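You operate a simulated robot arm through the tools that you are given. There is no shell and no other tool.

The job below is to be done with a simulated robot arm. You get a single attempt, and the scene is never put back.

Task
Unlock and switch on: main, control, fans, drives, then press reset.
Fine: in this order; the padlock goes on the ledge; one press; the ready lamp ends lit.

It is judged by the outcome, as a careful person would: the job done as asked, and still so three seconds after it is handed in. It fails if anything else is knocked over, pushed out of place, dropped, spilled or broken.

Robot
A 7-joint arm with a two-finger parallel gripper, fixed in place. Base frame: the origin is on the floor under the middle of its stand, x ahead of it, y to its left, z up. Readings come in m, degrees, newtons and seconds.
It reaches about 1.372 m from its shoulder. Its first joint turns from -149.0 to 149.0 degrees. Payload 3.43 kg.
The TCP is the grasp point between the finger pads, 0.03 m short of the fingertips. In the tool frame z runs along the fingers and y along their closing line. Largest opening 0.094 m; finger width 0.028, thickness 0.01; the body of the gripper, 0.05 by 0.096 m, starts 0.055 m behind the TCP.
Orientation is that of the tool frame in the base frame, as a unit quaternion [x, y, z, w]. With the fingers straight down and closing along the base's y, the tool's x points along the base's -x, its y along +y and its z along -z.

Tools
- The arm moves only by the tool move_arm. Its argument "motion" is one flat list of numbers, 7 for each row, row after row: the shift along the tool's x, y, z in m, then the turn, a rotation vector about the tool's x, y, z in degrees, then the closure in counts, from 0 (fully open) to 255 (shut). In form: [dx, dy, dz, wx, wy, wz, gripper, dx, dy, dz, wx, wy, wz, gripper, ...]. A call has 1 to 20 rows; each row is the pose to reach, as a shift and turn from the pose commanded when the call began, along the tool's axes at that moment. Each row takes 0.2 s and may step no farther than 0.05 m and 8.6 degrees from the row before; otherwise, or with a gripper value out of range, the whole call is refused. A pose out of reach is approached as far as the arm can. The call stops where the force on the tool passes 40 N (or 10 N more than at its start, if that is more) or the arm is blocked; 0.2 s more then pass. Each finger travels about 0.045 m/s and halts on what it meets, pressing with about 38 N; the grip force reading is that of the motor and also rises with nothing between the fingers. The clock runs only during rows and for 0.2 s after the last one: add rows that repeat a pose to give the fingers time. The reply holds the time, the measured pose of the TCP, the force on the tool along the base axes, the opening and the grip force, in the units named above and with some noise, with the torque about the TCP (base axes, N m) and any sound that the robot's microphone picked up, and new pictures: "show" is both (left out), scene, wrist or none.
- Cameras (640 x 400 px; columns grow to the right, rows downward): "scene" is fixed at [0.4062, -0.4934, 1.2098]; the picture's right is [0.40, -0.92, 0.00], its down [-0.42, -0.18, -0.89] and it looks along [0.82, 0.35, -0.46] (base axes); focal length 298 px, centre (320, 200). "wrist" rides on the gripper at [0.076, 0.014, -0.103] in the tool frame; the picture's right is [-0.18, 0.98, 0.00], its down [-0.75, -0.14, -0.64] and it looks along [-0.63, -0.12, 0.77] (tool axes); focal length 243 px, centre (320, 200). There is no depth. A picture from a camera that has moved, and an enlarged one, comes with that camera's place and axes in the base frame and with its lens. The place of the scene camera against the robot may be out by one fixed shift of up to 0.012 m in any direction.
- zoom(camera, box): a new picture of the part [left, top, right, bottom] of that camera's present view, enlarged. It takes no simulated time.
- hand_in(): hands the job in; it is judged then, once.

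Places have to be worked out from the pictures, the camera data and where the tool is seen. Open the gripper and draw the arm clear of the work before you hand the job in, unless the task says otherwise.

The tools are called by a JSON object that holds its "name" and its "arguments". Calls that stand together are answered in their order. move_arm: Moves the arm, as the interface text tells. Its arguments: {"type":"object","properties":{"motion":{"type":"array","items":{"type":"number"}},"show":{"type":"string","enum":["both","scene","wrist","none"]}},"required":["motion"]} The other tools are called the same way: zoom (camera, box) takes an enlarged picture of a part of a camera's view; hand_in () hands the job in.

At the start:

```text
time: 0.0
position: [0.7702, -0.2665, 1.1156]
tool_rot: [0.0, 1.0, 0.0, 0.0]
ft_force: [0.6, 0.1, 0.2]
wrist_torque: [0.02, -0.03, 0.02]
opening: 0.094
gripper_force: 0.0
```

scene: 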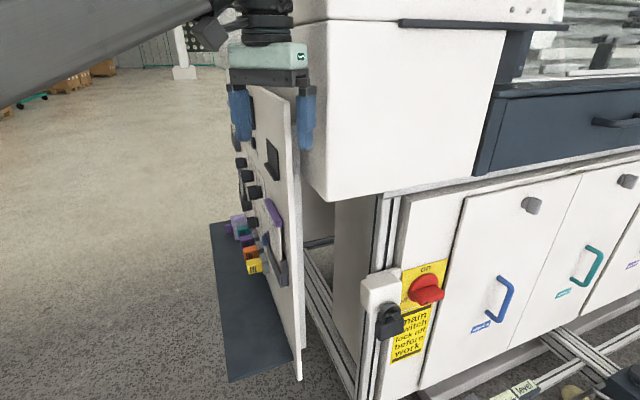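
wrist: 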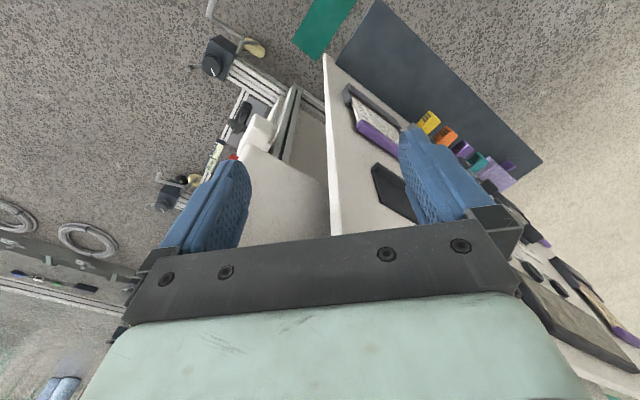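

I'll start by enlarging the parts of both views to see what the panel and main switch look like.

{"name": "zoom", "arguments": {"camera": "scene", "box": [200, 60, 340, 390]}}

{"name": "zoom", "arguments": {"camera": "scene", "box": [340, 230, 500, 380]}}

{"name": "zoom", "arguments": {"camera": "wrist", "box": [320, 40, 640, 380]}}

{"name": "zoom", "arguments": {"camera": "wrist", "box": [0, 0, 340, 260]}}

{"name": "zoom", "arguments": {"camera": "scene", "box": [440, 280, 640, 400]}}

```text
1.21 times, centred on (270, 225) of scene
camera zoom: at [0.4062, -0.4934, 1.2098], right [0.4, -0.92, 0.0], down [-0.42, -0.18, -0.89], along [0.82, 0.35, -0.46], focal length 361 px, centre (381, 170)
```

zoom: 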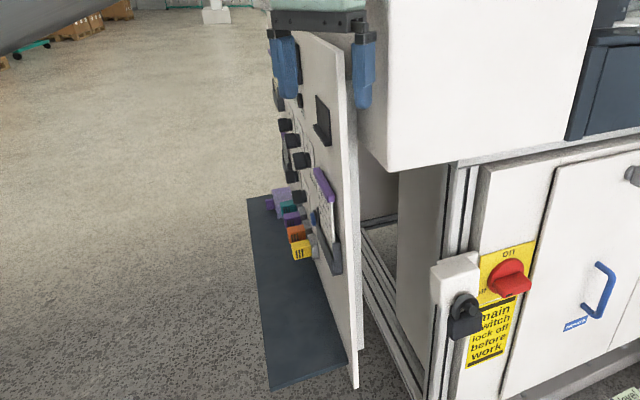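

```text
2.67 times, centred on (420, 305) of scene
camera zoom: at [0.4062, -0.4934, 1.2098], right [0.4, -0.92, 0.0], down [-0.42, -0.18, -0.89], along [0.82, 0.35, -0.46], focal length 794 px, centre (53, -80)
```

zoom: 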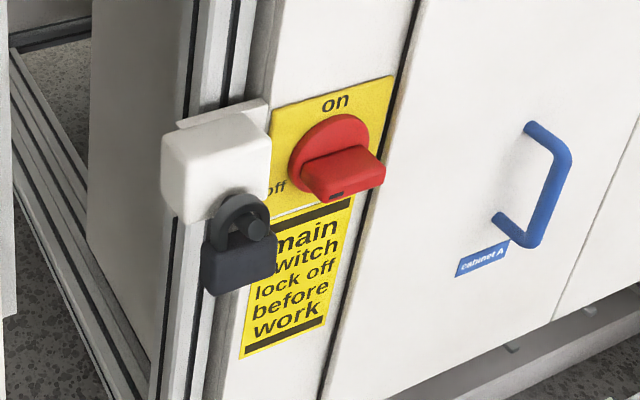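

```text
1.18 times, centred on (480, 210) of wrist
camera zoom: at [0.6935, -0.2522, 1.217], right [0.18, 0.98, 0.0], down [0.75, -0.14, 0.64], along [0.63, -0.12, -0.77], focal length 285 px, centre (132, 188)
```

zoom: 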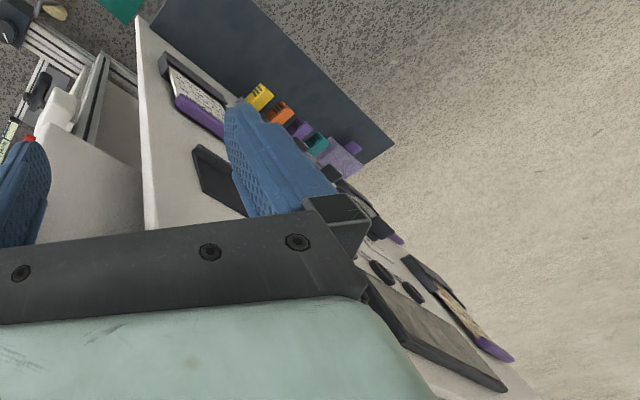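

```text
1.54 times, centred on (170, 130) of wrist
camera zoom: at [0.6935, -0.2522, 1.217], right [0.18, 0.98, 0.0], down [0.75, -0.14, 0.64], along [0.63, -0.12, -0.77], focal length 373 px, centre (551, 308)
```

zoom: 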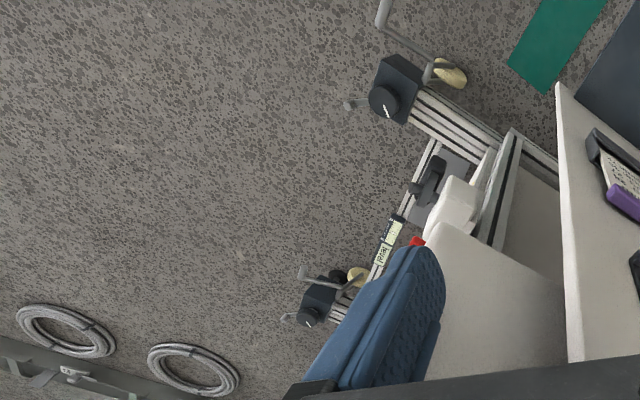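

```text
3.20 times, centred on (540, 340) of scene
camera zoom: at [0.4062, -0.4934, 1.2098], right [0.4, -0.92, 0.0], down [-0.42, -0.18, -0.89], along [0.82, 0.35, -0.46], focal length 953 px, centre (-384, -248)
```

zoom: 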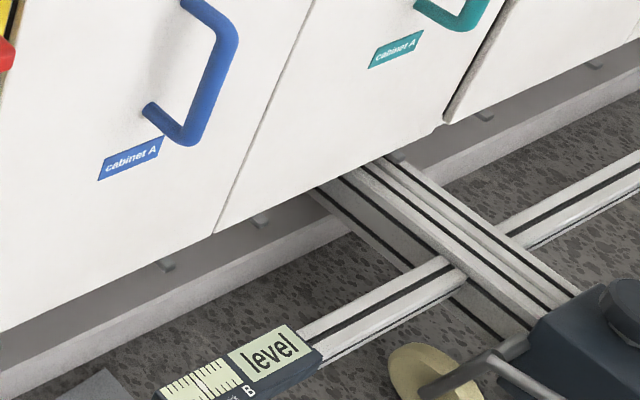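

The panel appears to stand at about 45° (near vertical edge around (0.82, -0.26)), facing (-x,+y), with the cabinet and locked main switch beyond it. I move back and to the left, yawing the wrist camera to look at the panel face.

{"name": "move_arm", "arguments": {"motion": [0.03, 0.03, -0.003, 0, 0, 0, 0, 0.05, 0.07, -0.006, 0, 0, 4, 0, 0.07, 0.11, -0.009, 0, 0, 8, 0, 0.09, 0.15, -0.012, 0, 0, 12, 0, 0.11, 0.19, -0.015, 0, 0, 16, 0, 0.13, 0.23, -0.018, 0, 0, 20, 0, 0.15, 0.27, -0.02, 0, 0, 24, 0, 0.17, 0.31, -0.02, 0, 0, 28, 0, 0.18, 0.355, -0.02, 0, 0, 32, 0, 0.19, 0.4, -0.02, 0, 0, 36, 0, 0.2, 0.44, -0.02, 0, 0, 40, 0, 0.21, 0.48, -0.02, 0, 0, 45, 0], "show": "both"}}

```text
time: 0.6
position: [0.7295, -0.214, 1.12]
tool_rot: [0.018, 1.0, -0.002, 0.003]
ft_force: [3.2, 1.1, -3.6]
wrist_torque: [-0.32, 0.11, -0.2]
opening: 0.094
gripper_force: 0.0
stopped in row 2: the force on the tool passed its limit at 56 N (the readings are from after the stop); the commanded pose is now the measured one
camera wrist: at [0.6531, -0.1965, 1.2208], right [0.22, 0.98, 0.0], down [0.74, -0.17, 0.65], along [0.63, -0.14, -0.76], focal length 243 px, centre (320, 200)
```

scene: 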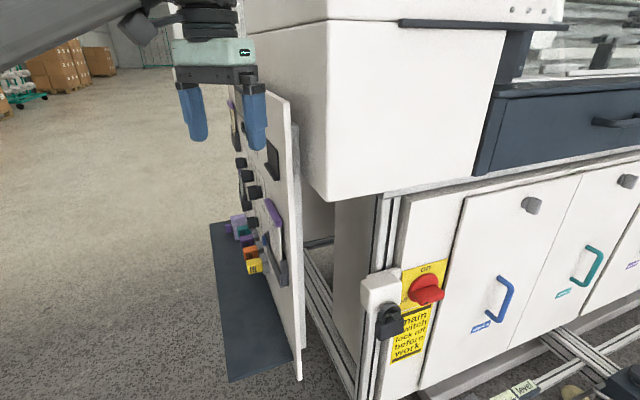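
wrist: 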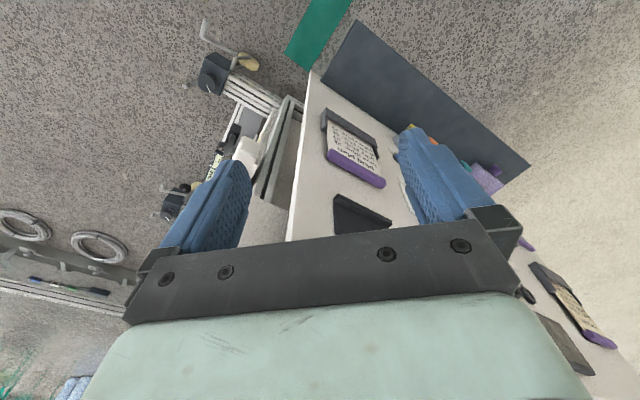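

The move stopped on a force spike after two rows, so a finger may have touched something. I'll compare the panel's outline with the earlier enlarged view before moving again.

{"name": "zoom", "arguments": {"camera": "scene", "box": [200, 60, 340, 390]}}

{"name": "zoom", "arguments": {"camera": "scene", "box": [160, 60, 340, 190]}}

{"name": "zoom", "arguments": {"camera": "wrist", "box": [260, 0, 640, 240]}}

```text
1.21 times, centred on (270, 225) of scene
camera zoom: at [0.4062, -0.4934, 1.2098], right [0.4, -0.92, 0.0], down [-0.42, -0.18, -0.89], along [0.82, 0.35, -0.46], focal length 361 px, centre (381, 170)
```

zoom: 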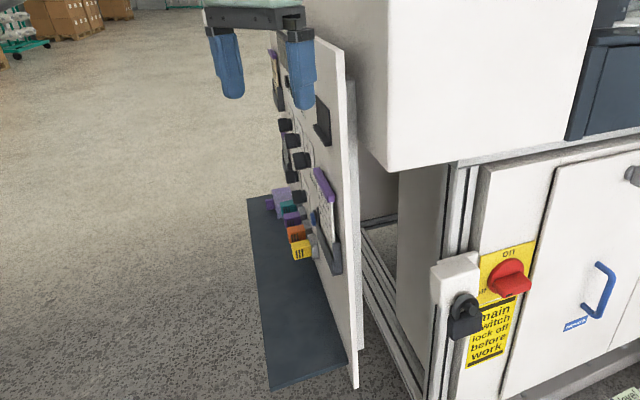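

```text
3.08 times, centred on (250, 125) of scene
camera zoom: at [0.4062, -0.4934, 1.2098], right [0.4, -0.92, 0.0], down [-0.42, -0.18, -0.89], along [0.82, 0.35, -0.46], focal length 916 px, centre (535, 431)
```

zoom: 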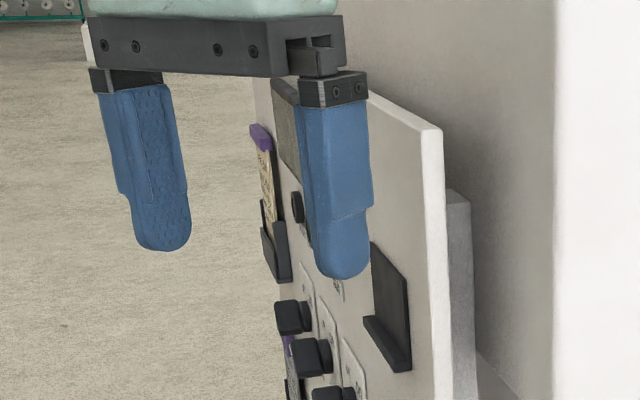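

```text
1.67 times, centred on (450, 120) of wrist
camera zoom: at [0.6531, -0.1965, 1.2208], right [0.22, 0.98, 0.0], down [0.74, -0.17, 0.65], along [0.63, -0.14, -0.76], focal length 404 px, centre (103, 333)
```

zoom: 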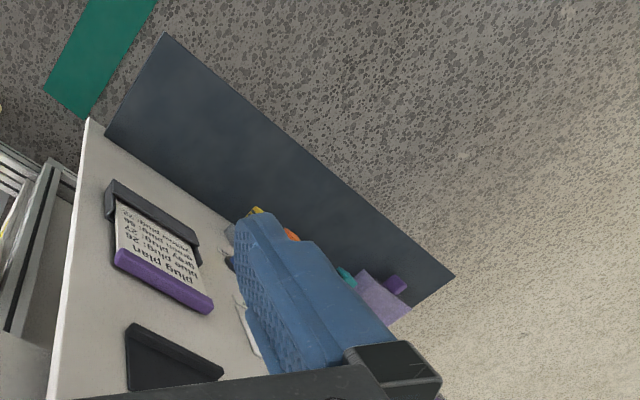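

The panel outline is unchanged (same edge pixels in both views), so nothing was displaced. I continue away from the panel more gently, checking forces.

{"name": "move_arm", "arguments": {"motion": [0.01, 0.02, 0, 0, 0, 0, 0, 0.02, 0.045, -0.003, 0, 0, 2, 0, 0.03, 0.07, -0.006, 0, 0, 4, 0], "show": "none"}}

```text
time: 1.0
position: [0.7212, -0.1923, 1.1197]
tool_rot: [0.017, 1.0, -0.004, 0.007]
ft_force: [5.1, 3.2, -6.0]
wrist_torque: [-0.57, 0.13, -0.35]
opening: 0.094
gripper_force: 0.0
stopped in row 2: the force on the tool passed its limit at 51 N (the readings are from after the stop); the commanded pose is now the measured one
```

Another force stop in free-looking space; I need to see what is touching before moving further.

{"name": "zoom", "arguments": {"camera": "scene", "box": [60, 0, 300, 150]}}

{"name": "zoom", "arguments": {"camera": "wrist", "box": [0, 0, 640, 400]}}

```text
2.67 times, centred on (180, 75) of scene
camera zoom: at [0.4062, -0.4934, 1.2098], right [0.4, -0.92, 0.0], down [-0.42, -0.18, -0.89], along [0.82, 0.35, -0.46], focal length 794 px, centre (693, 533)
```

zoom: 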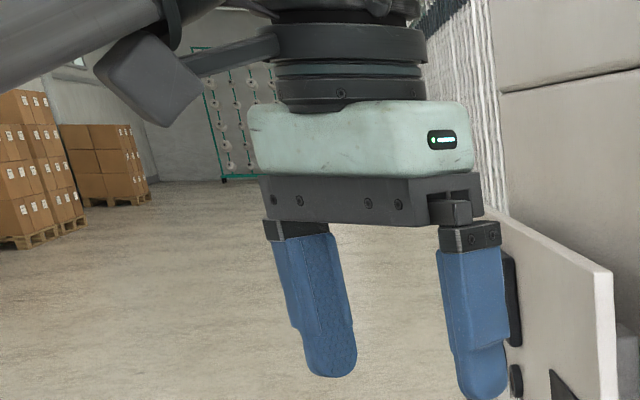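

```text
1.00 times, centred on (320, 200) of wrist (not enlarged: the box is as wide or as high as the picture)
camera zoom: at [0.6447, -0.1753, 1.2203], right [0.22, 0.98, 0.0], down [0.74, -0.16, 0.65], along [0.64, -0.15, -0.76], focal length 243 px, centre (320, 200)
```

zoom: 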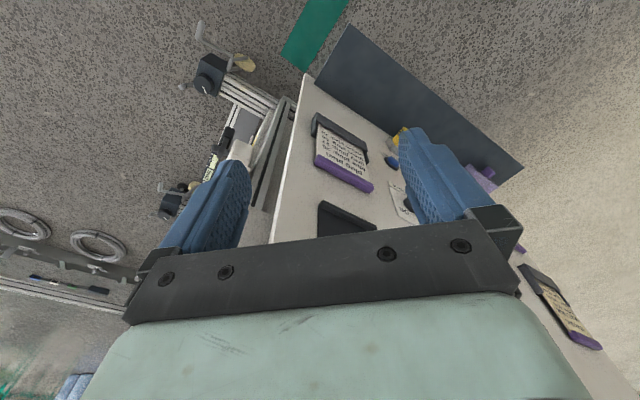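

The torque and force fit a contact at the wrist camera housing, touched from above by the robot's own forearm when I retract (the hand folds under the forearm). I'll instead stay further out radially, go lower and sideways, yawing the camera out from under the forearm.

{"name": "move_arm", "arguments": {"motion": [-0.012, 0.02, 0.015, 0, 0, 0, 0, -0.024, 0.04, 0.03, 0, 0, 3, 0, -0.036, 0.07, 0.05, 0, 0, 6, 0, -0.048, 0.1, 0.065, 0, 0, 10, 0, -0.06, 0.14, 0.08, 0, 0, 14, 0], "show": "wrist"}}

```text
time: 2.2
position: [0.7858, -0.055, 1.0399]
tool_rot: [0.139, 0.99, -0.002, 0.006]
ft_force: [-0.3, 0.2, 0.7]
wrist_torque: [0.02, 0.01, 0.01]
opening: 0.0942
gripper_force: 0.1
camera wrist: at [0.7152, -0.0206, 1.1416], right [0.45, 0.89, 0.0], down [0.68, -0.34, 0.65], along [0.58, -0.29, -0.76], focal length 243 px, centre (320, 200)
```

wrist: 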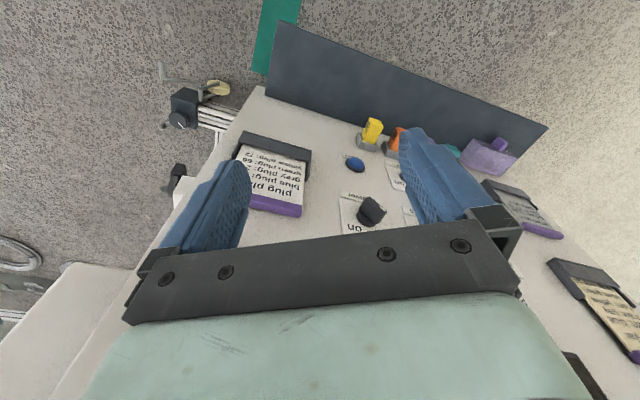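

Free of contact now, confirming that. I continue around to face the panel squarely, completing the 45° yaw.

{"name": "move_arm", "arguments": {"motion": [0.012, 0.027, 0, 0, 0, 5, 0, 0.024, 0.054, 0, 0, 0, 10, 0, 0.036, 0.081, 0, 0, 0, 15, 0, 0.048, 0.108, 0, 0, 0, 20, 0, 0.06, 0.135, 0, 0, 0, 25, 0, 0.073, 0.161, 0, 0, 0, 29, 0], "show": "wrist"}}

```text
time: 3.6
position: [0.7612, 0.1188, 1.0386]
tool_rot: [0.382, 0.924, -0.001, 0.007]
ft_force: [0.0, 0.2, 0.1]
wrist_torque: [0.01, 0.02, 0.02]
opening: 0.0938
gripper_force: 0.0
camera wrist: at [0.7151, 0.1835, 1.1397], right [0.83, 0.56, 0.01], down [0.42, -0.63, 0.65], along [0.37, -0.54, -0.76], focal length 243 px, centre (320, 200)
```

wrist: 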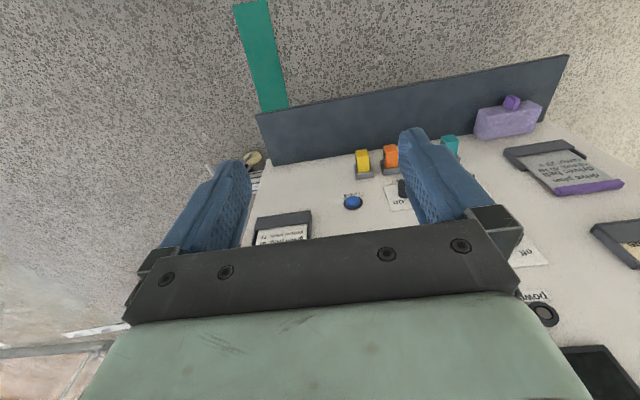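

I'm facing the panel (n ≈ 0.31 m away), and the picture is upside down because the hand points down. I'll tilt the fingers up toward horizontal to see the panel upright.

{"name": "move_arm", "arguments": {"motion": [0, 0, 0, 0, -7, 0, 0, 0, 0, 0, 0, -14, 0, 0, 0, 0, 0, 0, -21, 0, 0, 0, 0, 0, 0, -28, 0, 0, 0, 0, 0, 0, -35, 0, 0, 0, 0, 0, 0, -42, 0, 0, 0, 0, 0, 0, -49, 0, 0, 0, 0, 0, 0, -56, 0, 0], "show": "both"}}

```text
time: 5.4
position: [0.7621, 0.1197, 1.0366]
tool_rot: [0.336, 0.812, -0.18, 0.442]
ft_force: [0.1, -0.2, 0.3]
wrist_torque: [0.01, -0.03, -0.02]
opening: 0.0938
gripper_force: 0.0
camera wrist: at [0.6809, 0.2196, 1.0292], right [0.76, 0.63, 0.16], down [-0.19, -0.01, 0.98], along [0.62, -0.78, 0.11], focal length 243 px, centre (320, 200)
```

scene: 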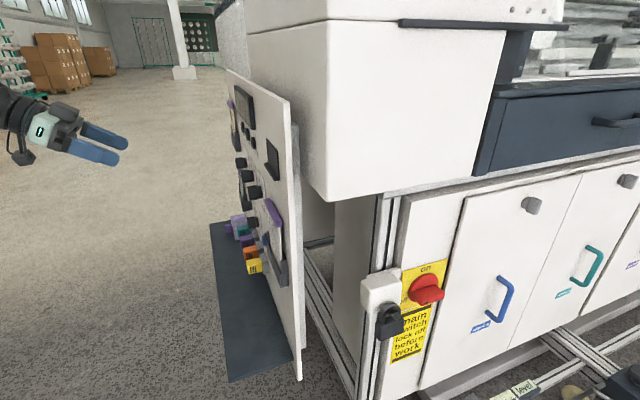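
wrist: 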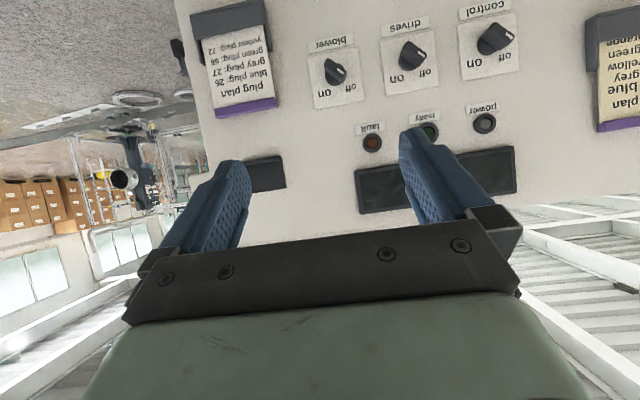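

The camera now looks upward from under the hand (image is inverted), but it shows the upper panel: control/drives/blower knobs, three lamps and cards. I'll enlarge to read them.

{"name": "zoom", "arguments": {"camera": "wrist", "box": [290, 0, 530, 150]}}

{"name": "zoom", "arguments": {"camera": "wrist", "box": [170, 0, 300, 120]}}

{"name": "zoom", "arguments": {"camera": "wrist", "box": [560, 0, 640, 140]}}

{"name": "zoom", "arguments": {"camera": "wrist", "box": [340, 90, 540, 215]}}

{"name": "zoom", "arguments": {"camera": "scene", "box": [200, 60, 330, 300]}}

```text
2.67 times, centred on (410, 75) of wrist
camera zoom: at [0.6809, 0.2196, 1.0292], right [0.76, 0.63, 0.16], down [-0.19, -0.01, 0.98], along [0.62, -0.78, 0.11], focal length 647 px, centre (80, 533)
```

zoom: 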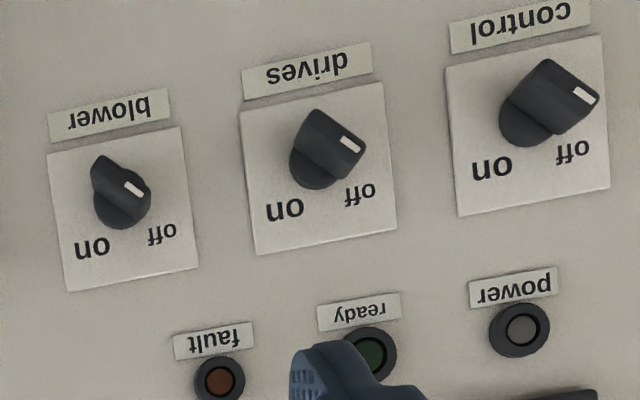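

```text
3.33 times, centred on (235, 60) of wrist
camera zoom: at [0.6809, 0.2196, 1.0292], right [0.76, 0.63, 0.16], down [-0.19, -0.01, 0.98], along [0.62, -0.78, 0.11], focal length 809 px, centre (603, 667)
```

zoom: 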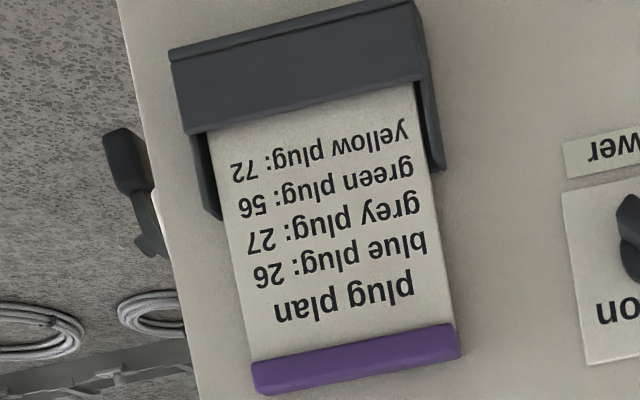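

```text
2.86 times, centred on (600, 70) of wrist
camera zoom: at [0.6809, 0.2196, 1.0292], right [0.76, 0.63, 0.16], down [-0.19, -0.01, 0.98], along [0.62, -0.78, 0.11], focal length 693 px, centre (-480, 571)
```

zoom: 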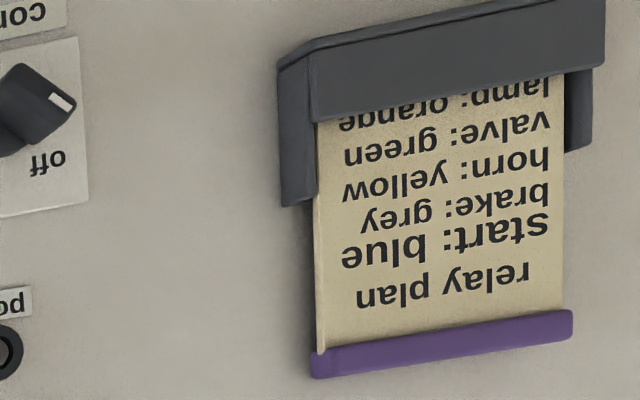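

```text
3.20 times, centred on (440, 152) of wrist
camera zoom: at [0.6809, 0.2196, 1.0292], right [0.76, 0.63, 0.16], down [-0.19, -0.01, 0.98], along [0.62, -0.78, 0.11], focal length 776 px, centre (-64, 352)
```

zoom: 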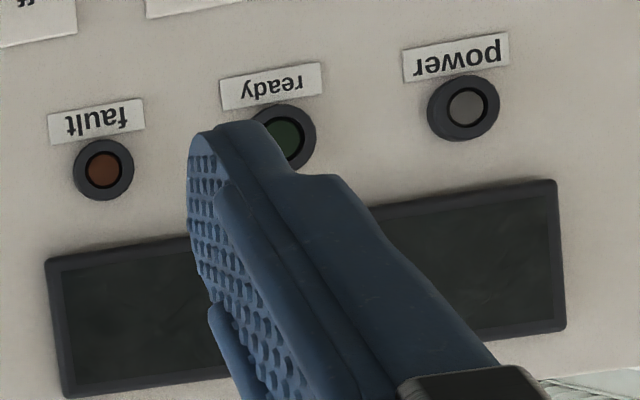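

```text
1.67 times, centred on (265, 180) of scene
camera zoom: at [0.4062, -0.4934, 1.2098], right [0.4, -0.92, 0.0], down [-0.42, -0.18, -0.89], along [0.82, 0.35, -0.46], focal length 496 px, centre (412, 233)
```

zoom: 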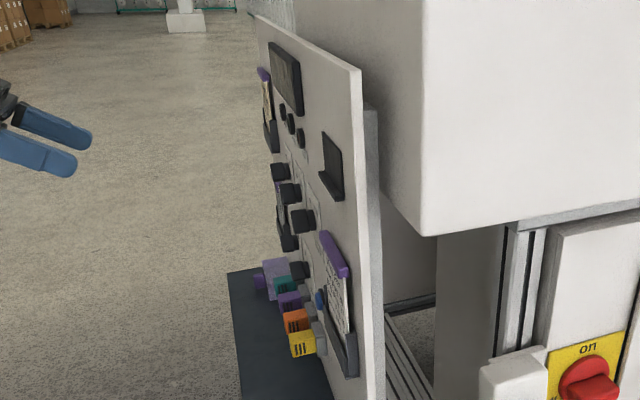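

Panel row found at z≈0.867: control ≈(1.18, 0.10), drives ≈(1.09, 0.01), blower ≈(1.00, -0.08), spacing 0.13 m, with power/ready/fault lamps above. I lower the hand and tilt it back to see the lower row, the blue button and the ledge.

{"name": "move_arm", "arguments": {"motion": [0.02, 0, 0.013, 0, 7, 0, 0, 0.041, 0, 0.027, 0, 14, 0, 0, 0.062, 0, 0.041, 0, 21, 0, 0, 0.083, 0, 0.056, 0, 28, 0, 0], "show": "wrist"}}

```text
time: 6.4
position: [0.7618, 0.1193, 0.9384]
tool_rot: [0.371, 0.895, -0.093, 0.229]
ft_force: [0.4, -1.0, -0.8]
wrist_torque: [0.05, -0.01, -0.01]
opening: 0.094
gripper_force: 0.0
camera wrist: at [0.6899, 0.21, 0.9904], right [0.81, 0.58, 0.09], down [0.15, -0.35, 0.92], along [0.57, -0.73, -0.37], focal length 243 px, centre (320, 200)
```

wrist: 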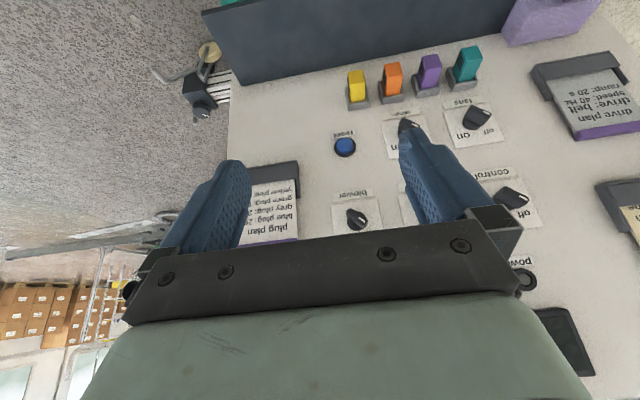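

{"name": "zoom", "arguments": {"camera": "wrist", "box": [310, 30, 530, 170]}}

{"name": "zoom", "arguments": {"camera": "wrist", "box": [510, 40, 640, 160]}}

{"name": "zoom", "arguments": {"camera": "wrist", "box": [460, 0, 640, 90]}}

{"name": "zoom", "arguments": {"camera": "wrist", "box": [320, 140, 440, 240]}}

```text
2.86 times, centred on (420, 100) of wrist
camera zoom: at [0.6899, 0.21, 0.9904], right [0.81, 0.58, 0.09], down [0.15, -0.35, 0.92], along [0.57, -0.73, -0.37], focal length 693 px, centre (34, 486)
```

zoom: 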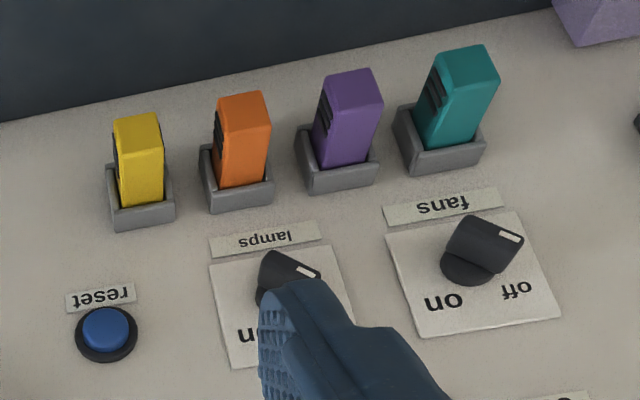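

```text
3.33 times, centred on (575, 100) of wrist
camera zoom: at [0.6899, 0.21, 0.9904], right [0.81, 0.58, 0.09], down [0.15, -0.35, 0.92], along [0.57, -0.73, -0.37], focal length 809 px, centre (-530, 533)
```

zoom: 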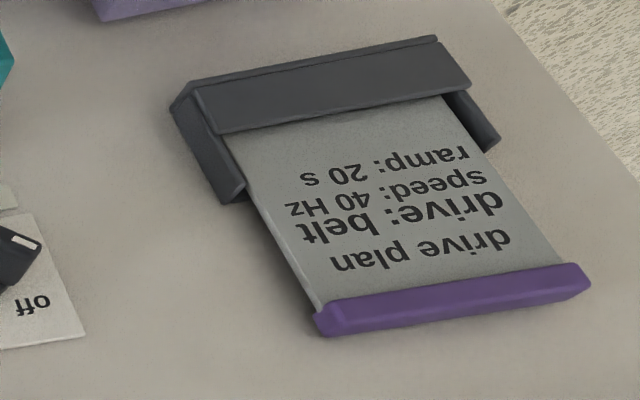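

```text
3.56 times, centred on (550, 45) of wrist
camera zoom: at [0.6899, 0.21, 0.9904], right [0.81, 0.58, 0.09], down [0.15, -0.35, 0.92], along [0.57, -0.73, -0.37], focal length 863 px, centre (-498, 751)
```

zoom: 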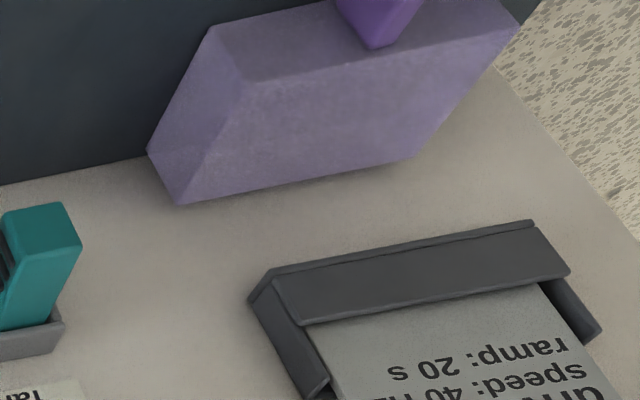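

```text
4.00 times, centred on (380, 190) of wrist
camera zoom: at [0.6899, 0.21, 0.9904], right [0.81, 0.58, 0.09], down [0.15, -0.35, 0.92], along [0.57, -0.73, -0.37], focal length 970 px, centre (80, 240)
```

zoom: 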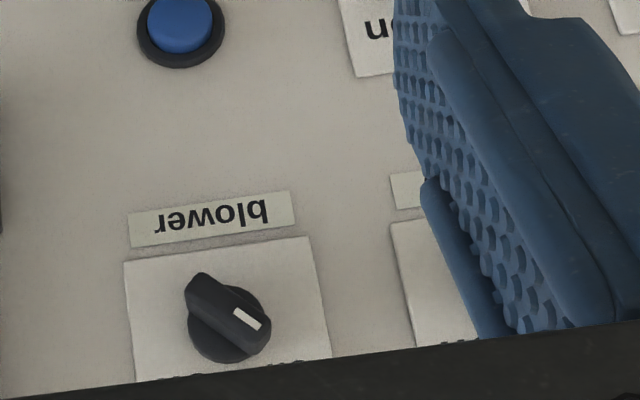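

The lower row is fans, lamps and the blue reset button, with coloured plugs and a dark ledge below; every knob points to "off" (upper-left) and must turn clockwise to "on". Now I go around the panel's near edge to inspect the padlock and main switch, first tilting the hand a little more forward for clearance.

{"name": "move_arm", "arguments": {"motion": [-0.002, -0.028, -0.033, 0, -7, 0, 0, -0.004, -0.0566, -0.0664, 0, -14, 0, 0], "show": "none"}}

```text
time: 7.0
position: [0.7016, 0.0978, 0.9996]
tool_rot: [0.357, 0.859, -0.138, 0.339]
ft_force: [-0.3, -0.4, -0.1]
wrist_torque: [-0.01, 0.0, 0.0]
opening: 0.0943
gripper_force: 0.1
```

Now sweeping around the near edge of the panel at x≈0.67–0.70 while yawing the heading from -45° to 0°.

{"name": "move_arm", "arguments": {"motion": [-0.0207, -0.0334, 0.019, -3.8, 0, -4.1, 0, -0.0414, -0.0668, 0.038, -7.7, 0, -8.2, 0, -0.0621, -0.1002, 0.0571, -11.5, 0, -12.3, 0, -0.0828, -0.1337, 0.0761, -15.3, 0.1, -16.4, 0, -0.1034, -0.1671, 0.0951, -19.1, 0.1, -20.6, 0, -0.1241, -0.2005, 0.1142, -23, 0.1, -24.7, 0, -0.1448, -0.2339, 0.1332, -26.8, 0.2, -28.8, 0, -0.1655, -0.2673, 0.1522, -30.6, 0.2, -32.9, 0], "show": "wrist"}}

```text
time: 8.8
position: [0.6724, -0.2499, 0.9964]
tool_rot: [0.0, 0.931, 0.003, 0.366]
ft_force: [-0.7, 0.1, -0.4]
wrist_torque: [0.02, 0.01, 0.0]
opening: 0.0938
gripper_force: 0.1
camera wrist: at [0.5456, -0.2363, 1.0199], right [0.13, 0.98, 0.13], down [0.12, -0.15, 0.98], along [0.98, -0.12, -0.13], focal length 243 px, centre (320, 200)
```

wrist: 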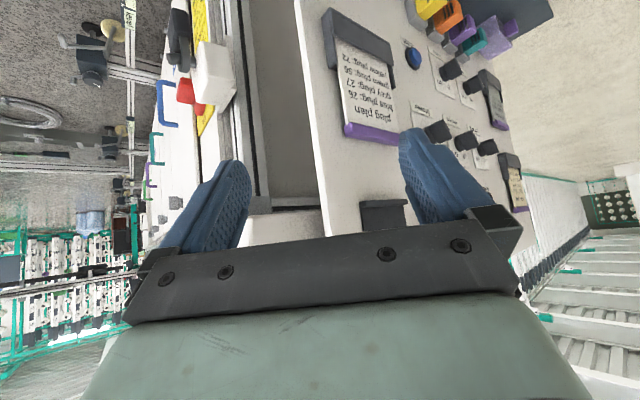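

Good view around the panel edge. Continue to the cabinet front, heading +45°, about 0.33 m before the main switch.

{"name": "move_arm", "arguments": {"motion": [0.0052, -0.041, -0.0021, -3.1, 0, -3.3, 0, 0.0103, -0.082, -0.0041, -6.1, 0, -6.6, 0, 0.0155, -0.123, -0.0062, -9.2, 0, -9.9, 0, 0.0207, -0.164, -0.0083, -12.3, 0, -13.2, 0, 0.0258, -0.205, -0.0103, -15.3, 0.1, -16.5, 0, 0.031, -0.246, -0.0124, -18.4, 0.1, -19.8, 0, 0.0362, -0.287, -0.0145, -21.5, 0.1, -23.1, 0, 0.0414, -0.328, -0.0166, -24.6, 0.2, -26.4, 0, 0.0465, -0.369, -0.0186, -27.6, 0.2, -29.7, 0, 0.0517, -0.41, -0.0207, -30.7, 0.2, -33, 0], "show": "both"}}

```text
time: 11.0
position: [0.6217, -0.6581, 0.9756]
tool_rot: [-0.357, 0.86, 0.143, 0.337]
ft_force: [0.1, 0.2, 0.2]
wrist_torque: [-0.02, 0.01, -0.03]
opening: 0.0937
gripper_force: 0.1
camera wrist: at [0.5229, -0.7375, 0.998], right [-0.6, 0.79, 0.13], down [0.19, -0.02, 0.98], along [0.78, 0.62, -0.13], focal length 243 px, centre (320, 200)
```

scene: 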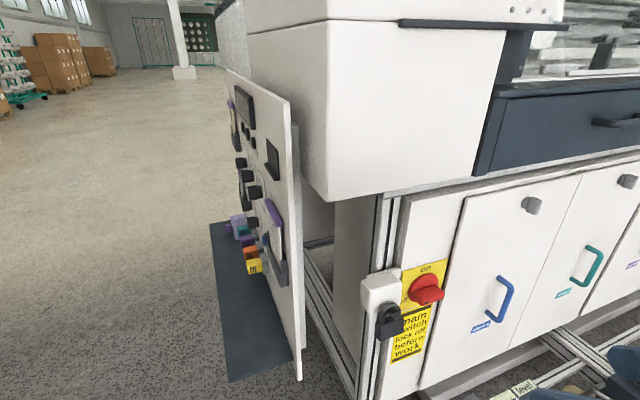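
wrist: 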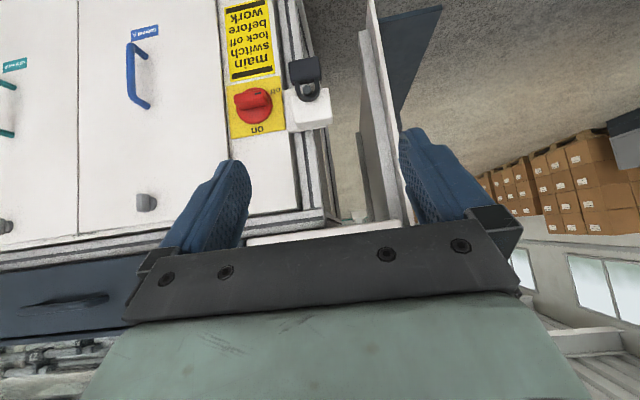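

{"name": "zoom", "arguments": {"camera": "wrist", "box": [210, 0, 370, 140]}}

{"name": "zoom", "arguments": {"camera": "wrist", "box": [265, 30, 355, 140]}}

{"name": "zoom", "arguments": {"camera": "scene", "box": [350, 250, 460, 340]}}

{"name": "zoom", "arguments": {"camera": "wrist", "box": [200, 200, 460, 260]}}

```text
2.86 times, centred on (290, 70) of wrist
camera zoom: at [0.5229, -0.7375, 0.998], right [-0.6, 0.79, 0.13], down [0.19, -0.02, 0.98], along [0.78, 0.62, -0.13], focal length 693 px, centre (406, 571)
```

zoom: 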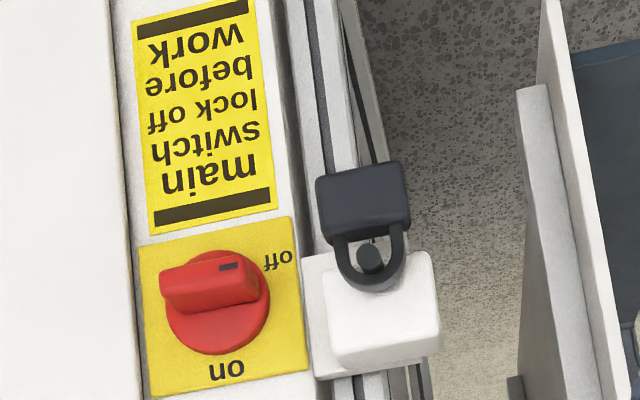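

```text
3.64 times, centred on (310, 85) of wrist
camera zoom: at [0.5229, -0.7375, 0.998], right [-0.6, 0.79, 0.13], down [0.19, -0.02, 0.98], along [0.78, 0.62, -0.13], focal length 882 px, centre (356, 618)
```

zoom: 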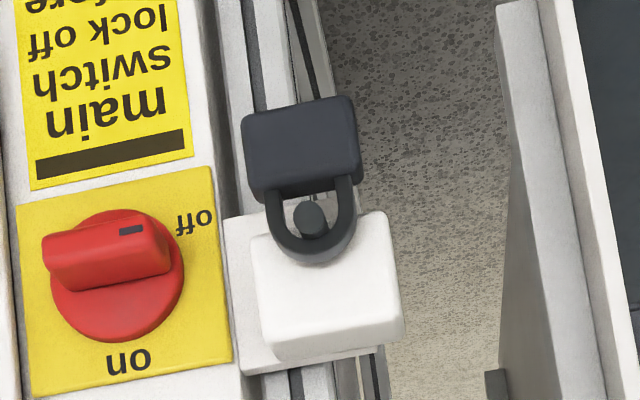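

```text
4.44 times, centred on (405, 295) of scene
camera zoom: at [0.4062, -0.4934, 1.2098], right [0.4, -0.92, 0.0], down [-0.42, -0.18, -0.89], along [0.82, 0.35, -0.46], focal length 1323 px, centre (-58, -222)
```

zoom: 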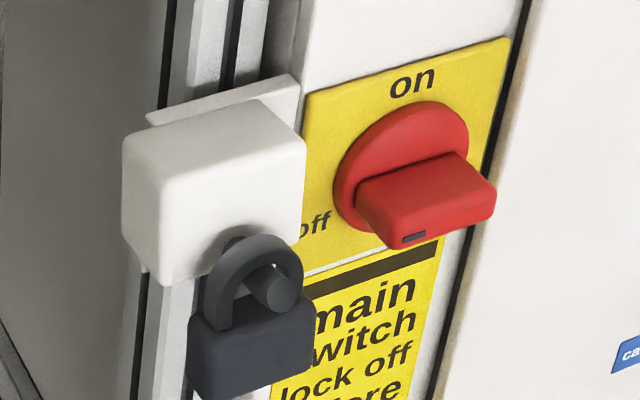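

```text
2.46 times, centred on (330, 230) of wrist
camera zoom: at [0.5229, -0.7375, 0.998], right [-0.6, 0.79, 0.13], down [0.19, -0.02, 0.98], along [0.78, 0.62, -0.13], focal length 597 px, centre (295, 126)
```

zoom: 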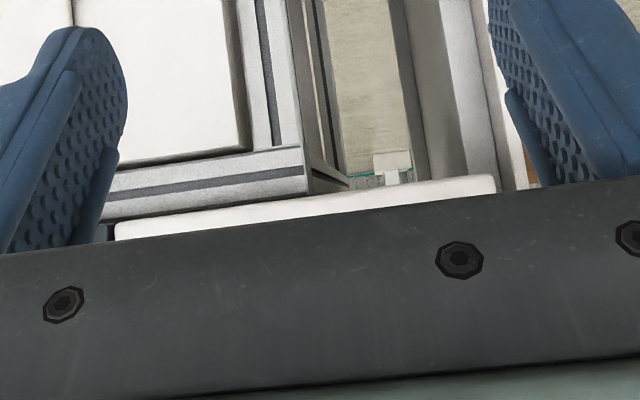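

The padlock hangs by its shackle on a dark peg on the white block. From two views I place the peg head at ≈(0.866, -0.460, 0.72), the padlock body centre z≈0.68, and the switch plate in the plane x+y≈0.519 (normal at 45°). I'll bring the hand down level in front of the padlock, ~0.25 m off, for a close look.

{"name": "move_arm", "arguments": {"motion": [0.0104, -0.0043, 0.0375, 0, -5.9, 0, 0, 0.0208, -0.0087, 0.075, 0, -11.8, 0, 0, 0.0312, -0.013, 0.1124, 0, -17.6, 0, 0, 0.0416, -0.0173, 0.1499, 0, -23.5, 0, 0, 0.052, -0.0217, 0.1874, 0, -29.4, 0, 0, 0.0624, -0.026, 0.2249, 0, -35.3, 0, 0, 0.0728, -0.0304, 0.2623, 0, -41.1, 0, 0, 0.0832, -0.0347, 0.2998, 0, -47, 0, 0], "show": "both"}}

```text
time: 12.8
position: [0.7487, -0.5833, 0.6985]
tool_rot: [-0.269, 0.654, 0.273, 0.653]
ft_force: [-0.5, 0.0, 0.1]
wrist_torque: [-0.03, 0.04, 0.02]
opening: 0.094
gripper_force: 0.0
camera wrist: at [0.665, -0.6449, 0.6225], right [-0.7, 0.69, 0.19], down [-0.35, -0.56, 0.75], along [0.63, 0.46, 0.63], focal length 243 px, centre (320, 200)
```

scene: 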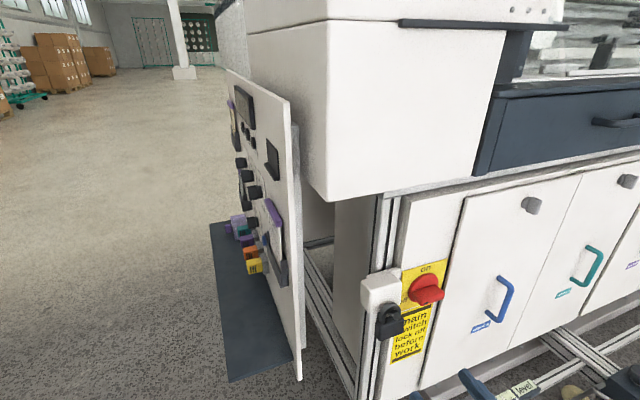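
wrist: 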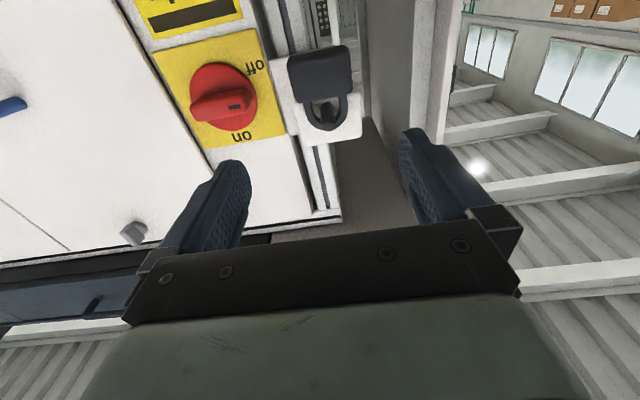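

{"name": "zoom", "arguments": {"camera": "wrist", "box": [265, 25, 385, 165]}}

{"name": "zoom", "arguments": {"camera": "wrist", "box": [135, 20, 285, 170]}}

{"name": "zoom", "arguments": {"camera": "scene", "box": [360, 300, 420, 345]}}

```text
2.86 times, centred on (325, 95) of wrist
camera zoom: at [0.665, -0.6449, 0.6225], right [-0.7, 0.69, 0.19], down [-0.35, -0.56, 0.75], along [0.63, 0.46, 0.63], focal length 693 px, centre (306, 500)
```

zoom: 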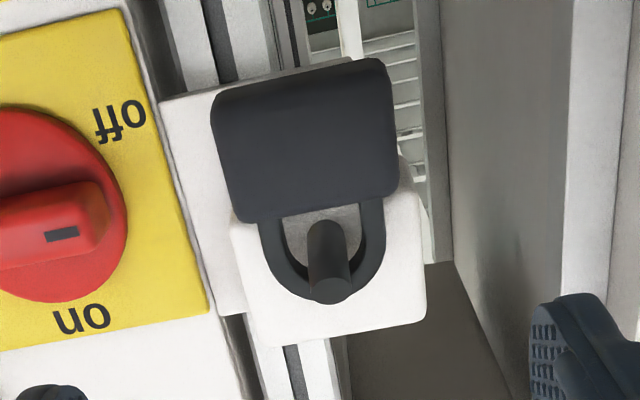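

```text
2.67 times, centred on (210, 95) of wrist
camera zoom: at [0.665, -0.6449, 0.6225], right [-0.7, 0.69, 0.19], down [-0.35, -0.56, 0.75], along [0.63, 0.46, 0.63], focal length 647 px, centre (613, 480)
```

zoom: 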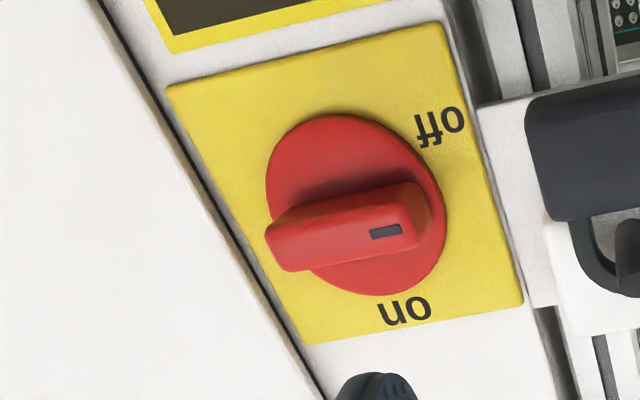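

```text
8.89 times, centred on (390, 322) of scene
camera zoom: at [0.4062, -0.4934, 1.2098], right [0.4, -0.92, 0.0], down [-0.42, -0.18, -0.89], along [0.82, 0.35, -0.46], focal length 2647 px, centre (-302, -889)
```

zoom: 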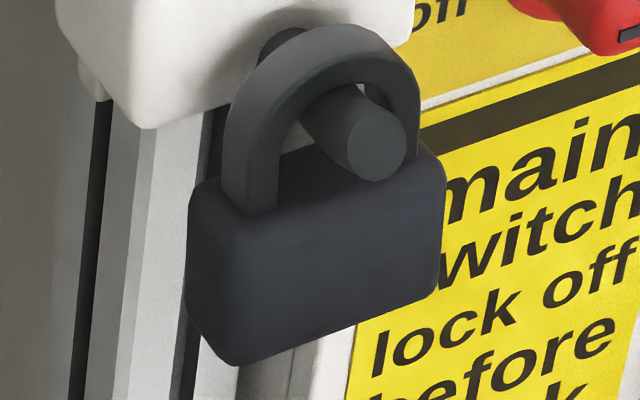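

From two wrist views (more reliable than the scene camera): padlock body spans z≈0.663–0.703, ~58 mm wide, front face ≈0.16 m ahead of the TCP, hanging on a peg tilted ~12° upward. I advance most of the way with fingers open, aligned ~18 mm lower and 6 mm left, then check.

{"name": "move_arm", "arguments": {"motion": [0.006, 0.002, 0.03, 0, 0, 0, 0, 0.012, 0.004, 0.06, 0, 0, 0, 0, 0.0175, 0.006, 0.09, 0, 0, 0, 0, 0.0175, 0.006, 0.11, 0, 0, 0, 0], "show": "both"}}

{"name": "zoom", "arguments": {"camera": "wrist", "box": [220, 60, 440, 240]}}

{"name": "zoom", "arguments": {"camera": "scene", "box": [350, 270, 450, 345]}}

```text
time: 13.8
position: [0.8195, -0.4983, 0.6816]
tool_rot: [-0.269, 0.655, 0.273, 0.651]
ft_force: [-0.4, 0.1, 0.7]
wrist_torque: [-0.02, 0.01, 0.01]
opening: 0.094
gripper_force: 0.1
camera wrist: at [0.7368, -0.5605, 0.6047], right [-0.69, 0.69, 0.19], down [-0.35, -0.56, 0.75], along [0.63, 0.46, 0.63], focal length 243 px, centre (320, 200)
```

scene: 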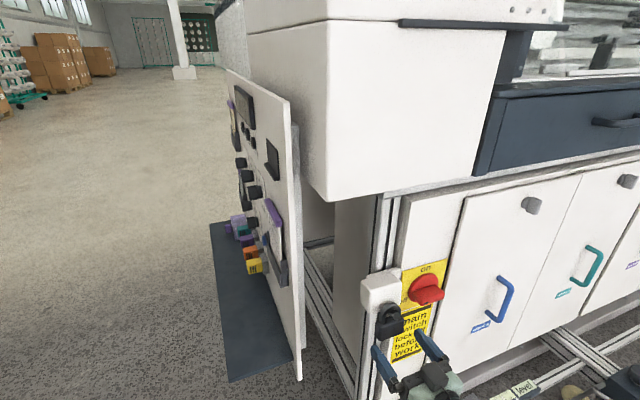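
wrist: 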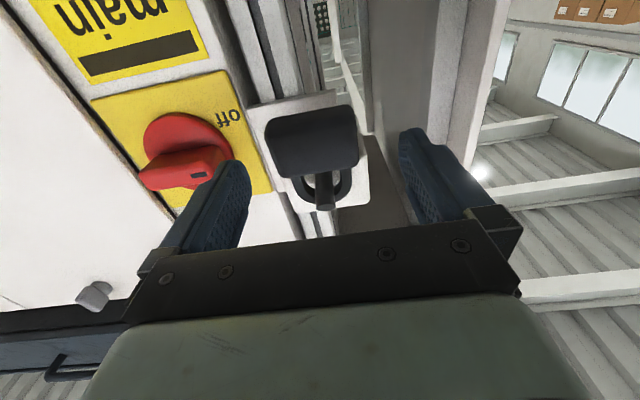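

```text
2.22 times, centred on (330, 150) of wrist
camera zoom: at [0.7368, -0.5605, 0.6047], right [-0.69, 0.69, 0.19], down [-0.35, -0.56, 0.75], along [0.63, 0.46, 0.63], focal length 539 px, centre (298, 311)
```

zoom: 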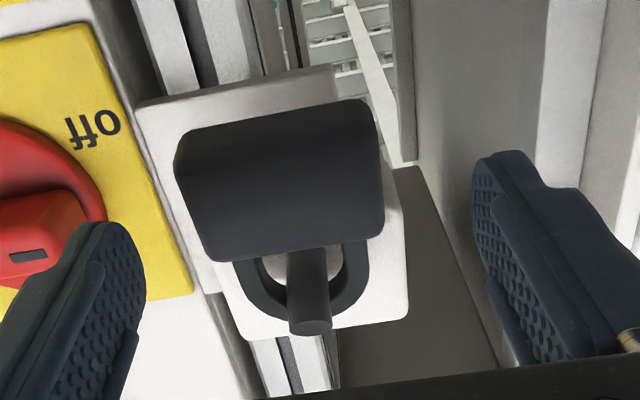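

```text
5.33 times, centred on (400, 308) of scene
camera zoom: at [0.4062, -0.4934, 1.2098], right [0.4, -0.92, 0.0], down [-0.42, -0.18, -0.89], along [0.82, 0.35, -0.46], focal length 1588 px, centre (-107, -373)
```

zoom: 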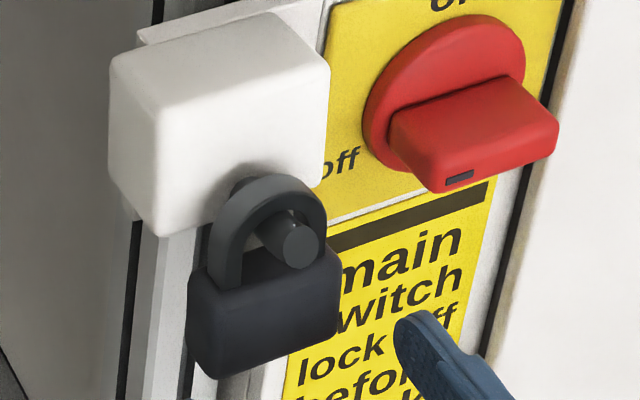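

Alignment is close: the padlock sits ~5 mm to the (lateral) right of my finger midline and its front is ~5 cm ahead. I correct 5 mm, advance 45 mm, and close on the body.

{"name": "move_arm", "arguments": {"motion": [0, -0.003, 0.02, 0, 0, 0, 0, 0, -0.005, 0.045, 0, 0, 0, 0, 0, -0.005, 0.045, 0, 0, 0, 0], "show": "both"}}

{"name": "zoom", "arguments": {"camera": "scene", "box": [350, 270, 450, 345]}}

{"name": "zoom", "arguments": {"camera": "wrist", "box": [200, 60, 460, 240]}}

```text
time: 14.6
position: [0.8543, -0.4703, 0.6821]
tool_rot: [-0.269, 0.654, 0.273, 0.652]
ft_force: [0.4, 0.3, -0.6]
wrist_torque: [0.02, -0.01, -0.01]
opening: 0.0942
gripper_force: 0.0
camera wrist: at [0.7712, -0.5327, 0.6051], right [-0.69, 0.69, 0.19], down [-0.35, -0.56, 0.75], along [0.63, 0.46, 0.63], focal length 243 px, centre (320, 200)
```

scene: 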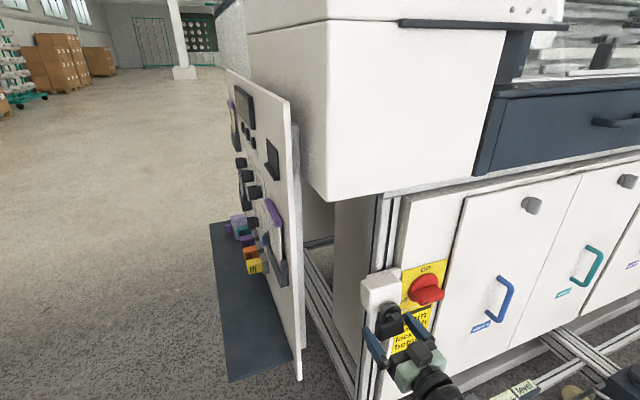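
wrist: 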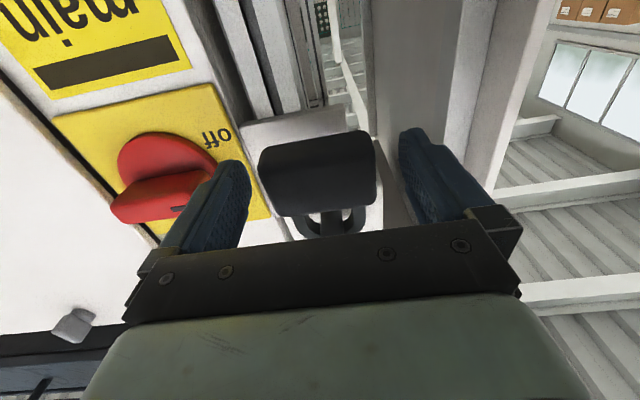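

```text
5.33 times, centred on (400, 308) of scene
camera zoom: at [0.4062, -0.4934, 1.2098], right [0.4, -0.92, 0.0], down [-0.42, -0.18, -0.89], along [0.82, 0.35, -0.46], focal length 1588 px, centre (-107, -373)
```

zoom: 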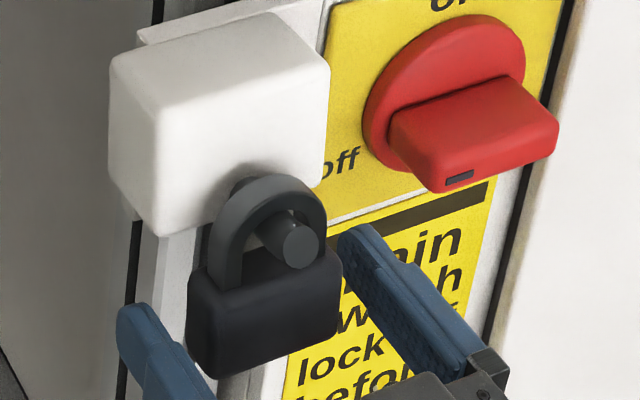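

```text
2.22 times, centred on (330, 150) of wrist
camera zoom: at [0.7712, -0.5327, 0.6051], right [-0.69, 0.69, 0.19], down [-0.35, -0.56, 0.75], along [0.63, 0.46, 0.63], focal length 539 px, centre (298, 311)
```

zoom: 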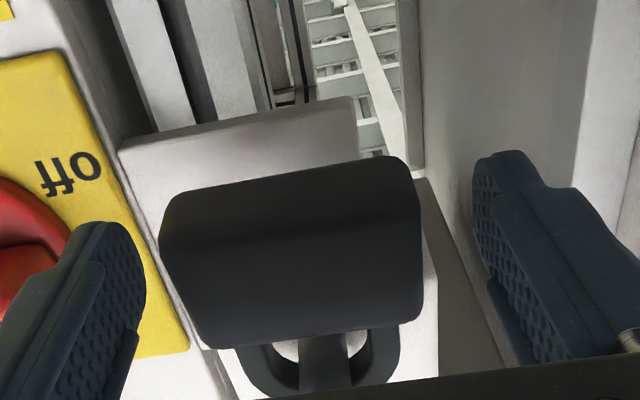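

Fingers straddle the padlock body with tips slightly beyond its back face. Closing the gripper now.

{"name": "move_arm", "arguments": {"motion": [0, 0, 0, 0, 0, 0, 120, 0, 0, 0, 0, 0, 0, 200, 0, 0, 0, 0, 0, 0, 255, 0, 0, 0, 0, 0, 0, 255, 0, 0, 0, 0, 0, 0, 255, 0, 0, 0, 0, 0, 0, 255], "show": "wrist"}}

{"name": "zoom", "arguments": {"camera": "scene", "box": [350, 270, 450, 345]}}

```text
time: 16.0
position: [0.8542, -0.4706, 0.6817]
tool_rot: [-0.269, 0.655, 0.273, 0.652]
ft_force: [0.2, 1.0, -0.4]
wrist_torque: [0.01, 0.08, 0.01]
opening: 0.0659
gripper_force: 38.1
camera wrist: at [0.7709, -0.533, 0.605], right [-0.7, 0.69, 0.19], down [-0.35, -0.56, 0.75], along [0.63, 0.46, 0.63], focal length 243 px, centre (320, 200)
```

wrist: 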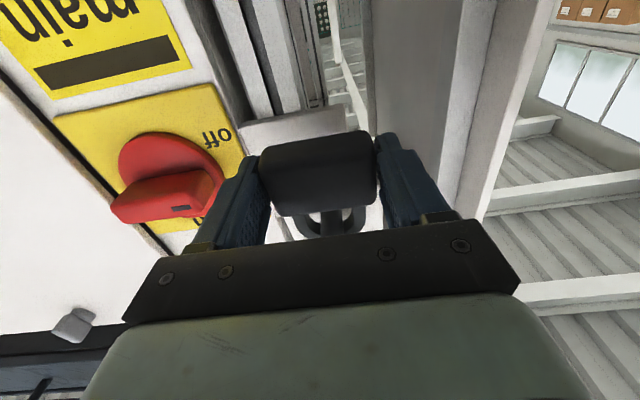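

```text
5.33 times, centred on (400, 308) of scene
camera zoom: at [0.4062, -0.4934, 1.2098], right [0.4, -0.92, 0.0], down [-0.42, -0.18, -0.89], along [0.82, 0.35, -0.46], focal length 1588 px, centre (-107, -373)
```

zoom: 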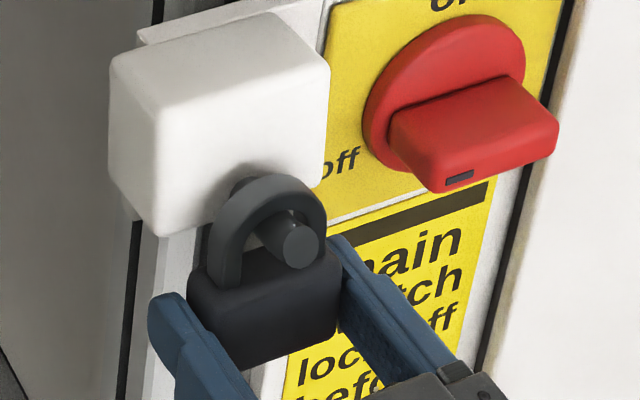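

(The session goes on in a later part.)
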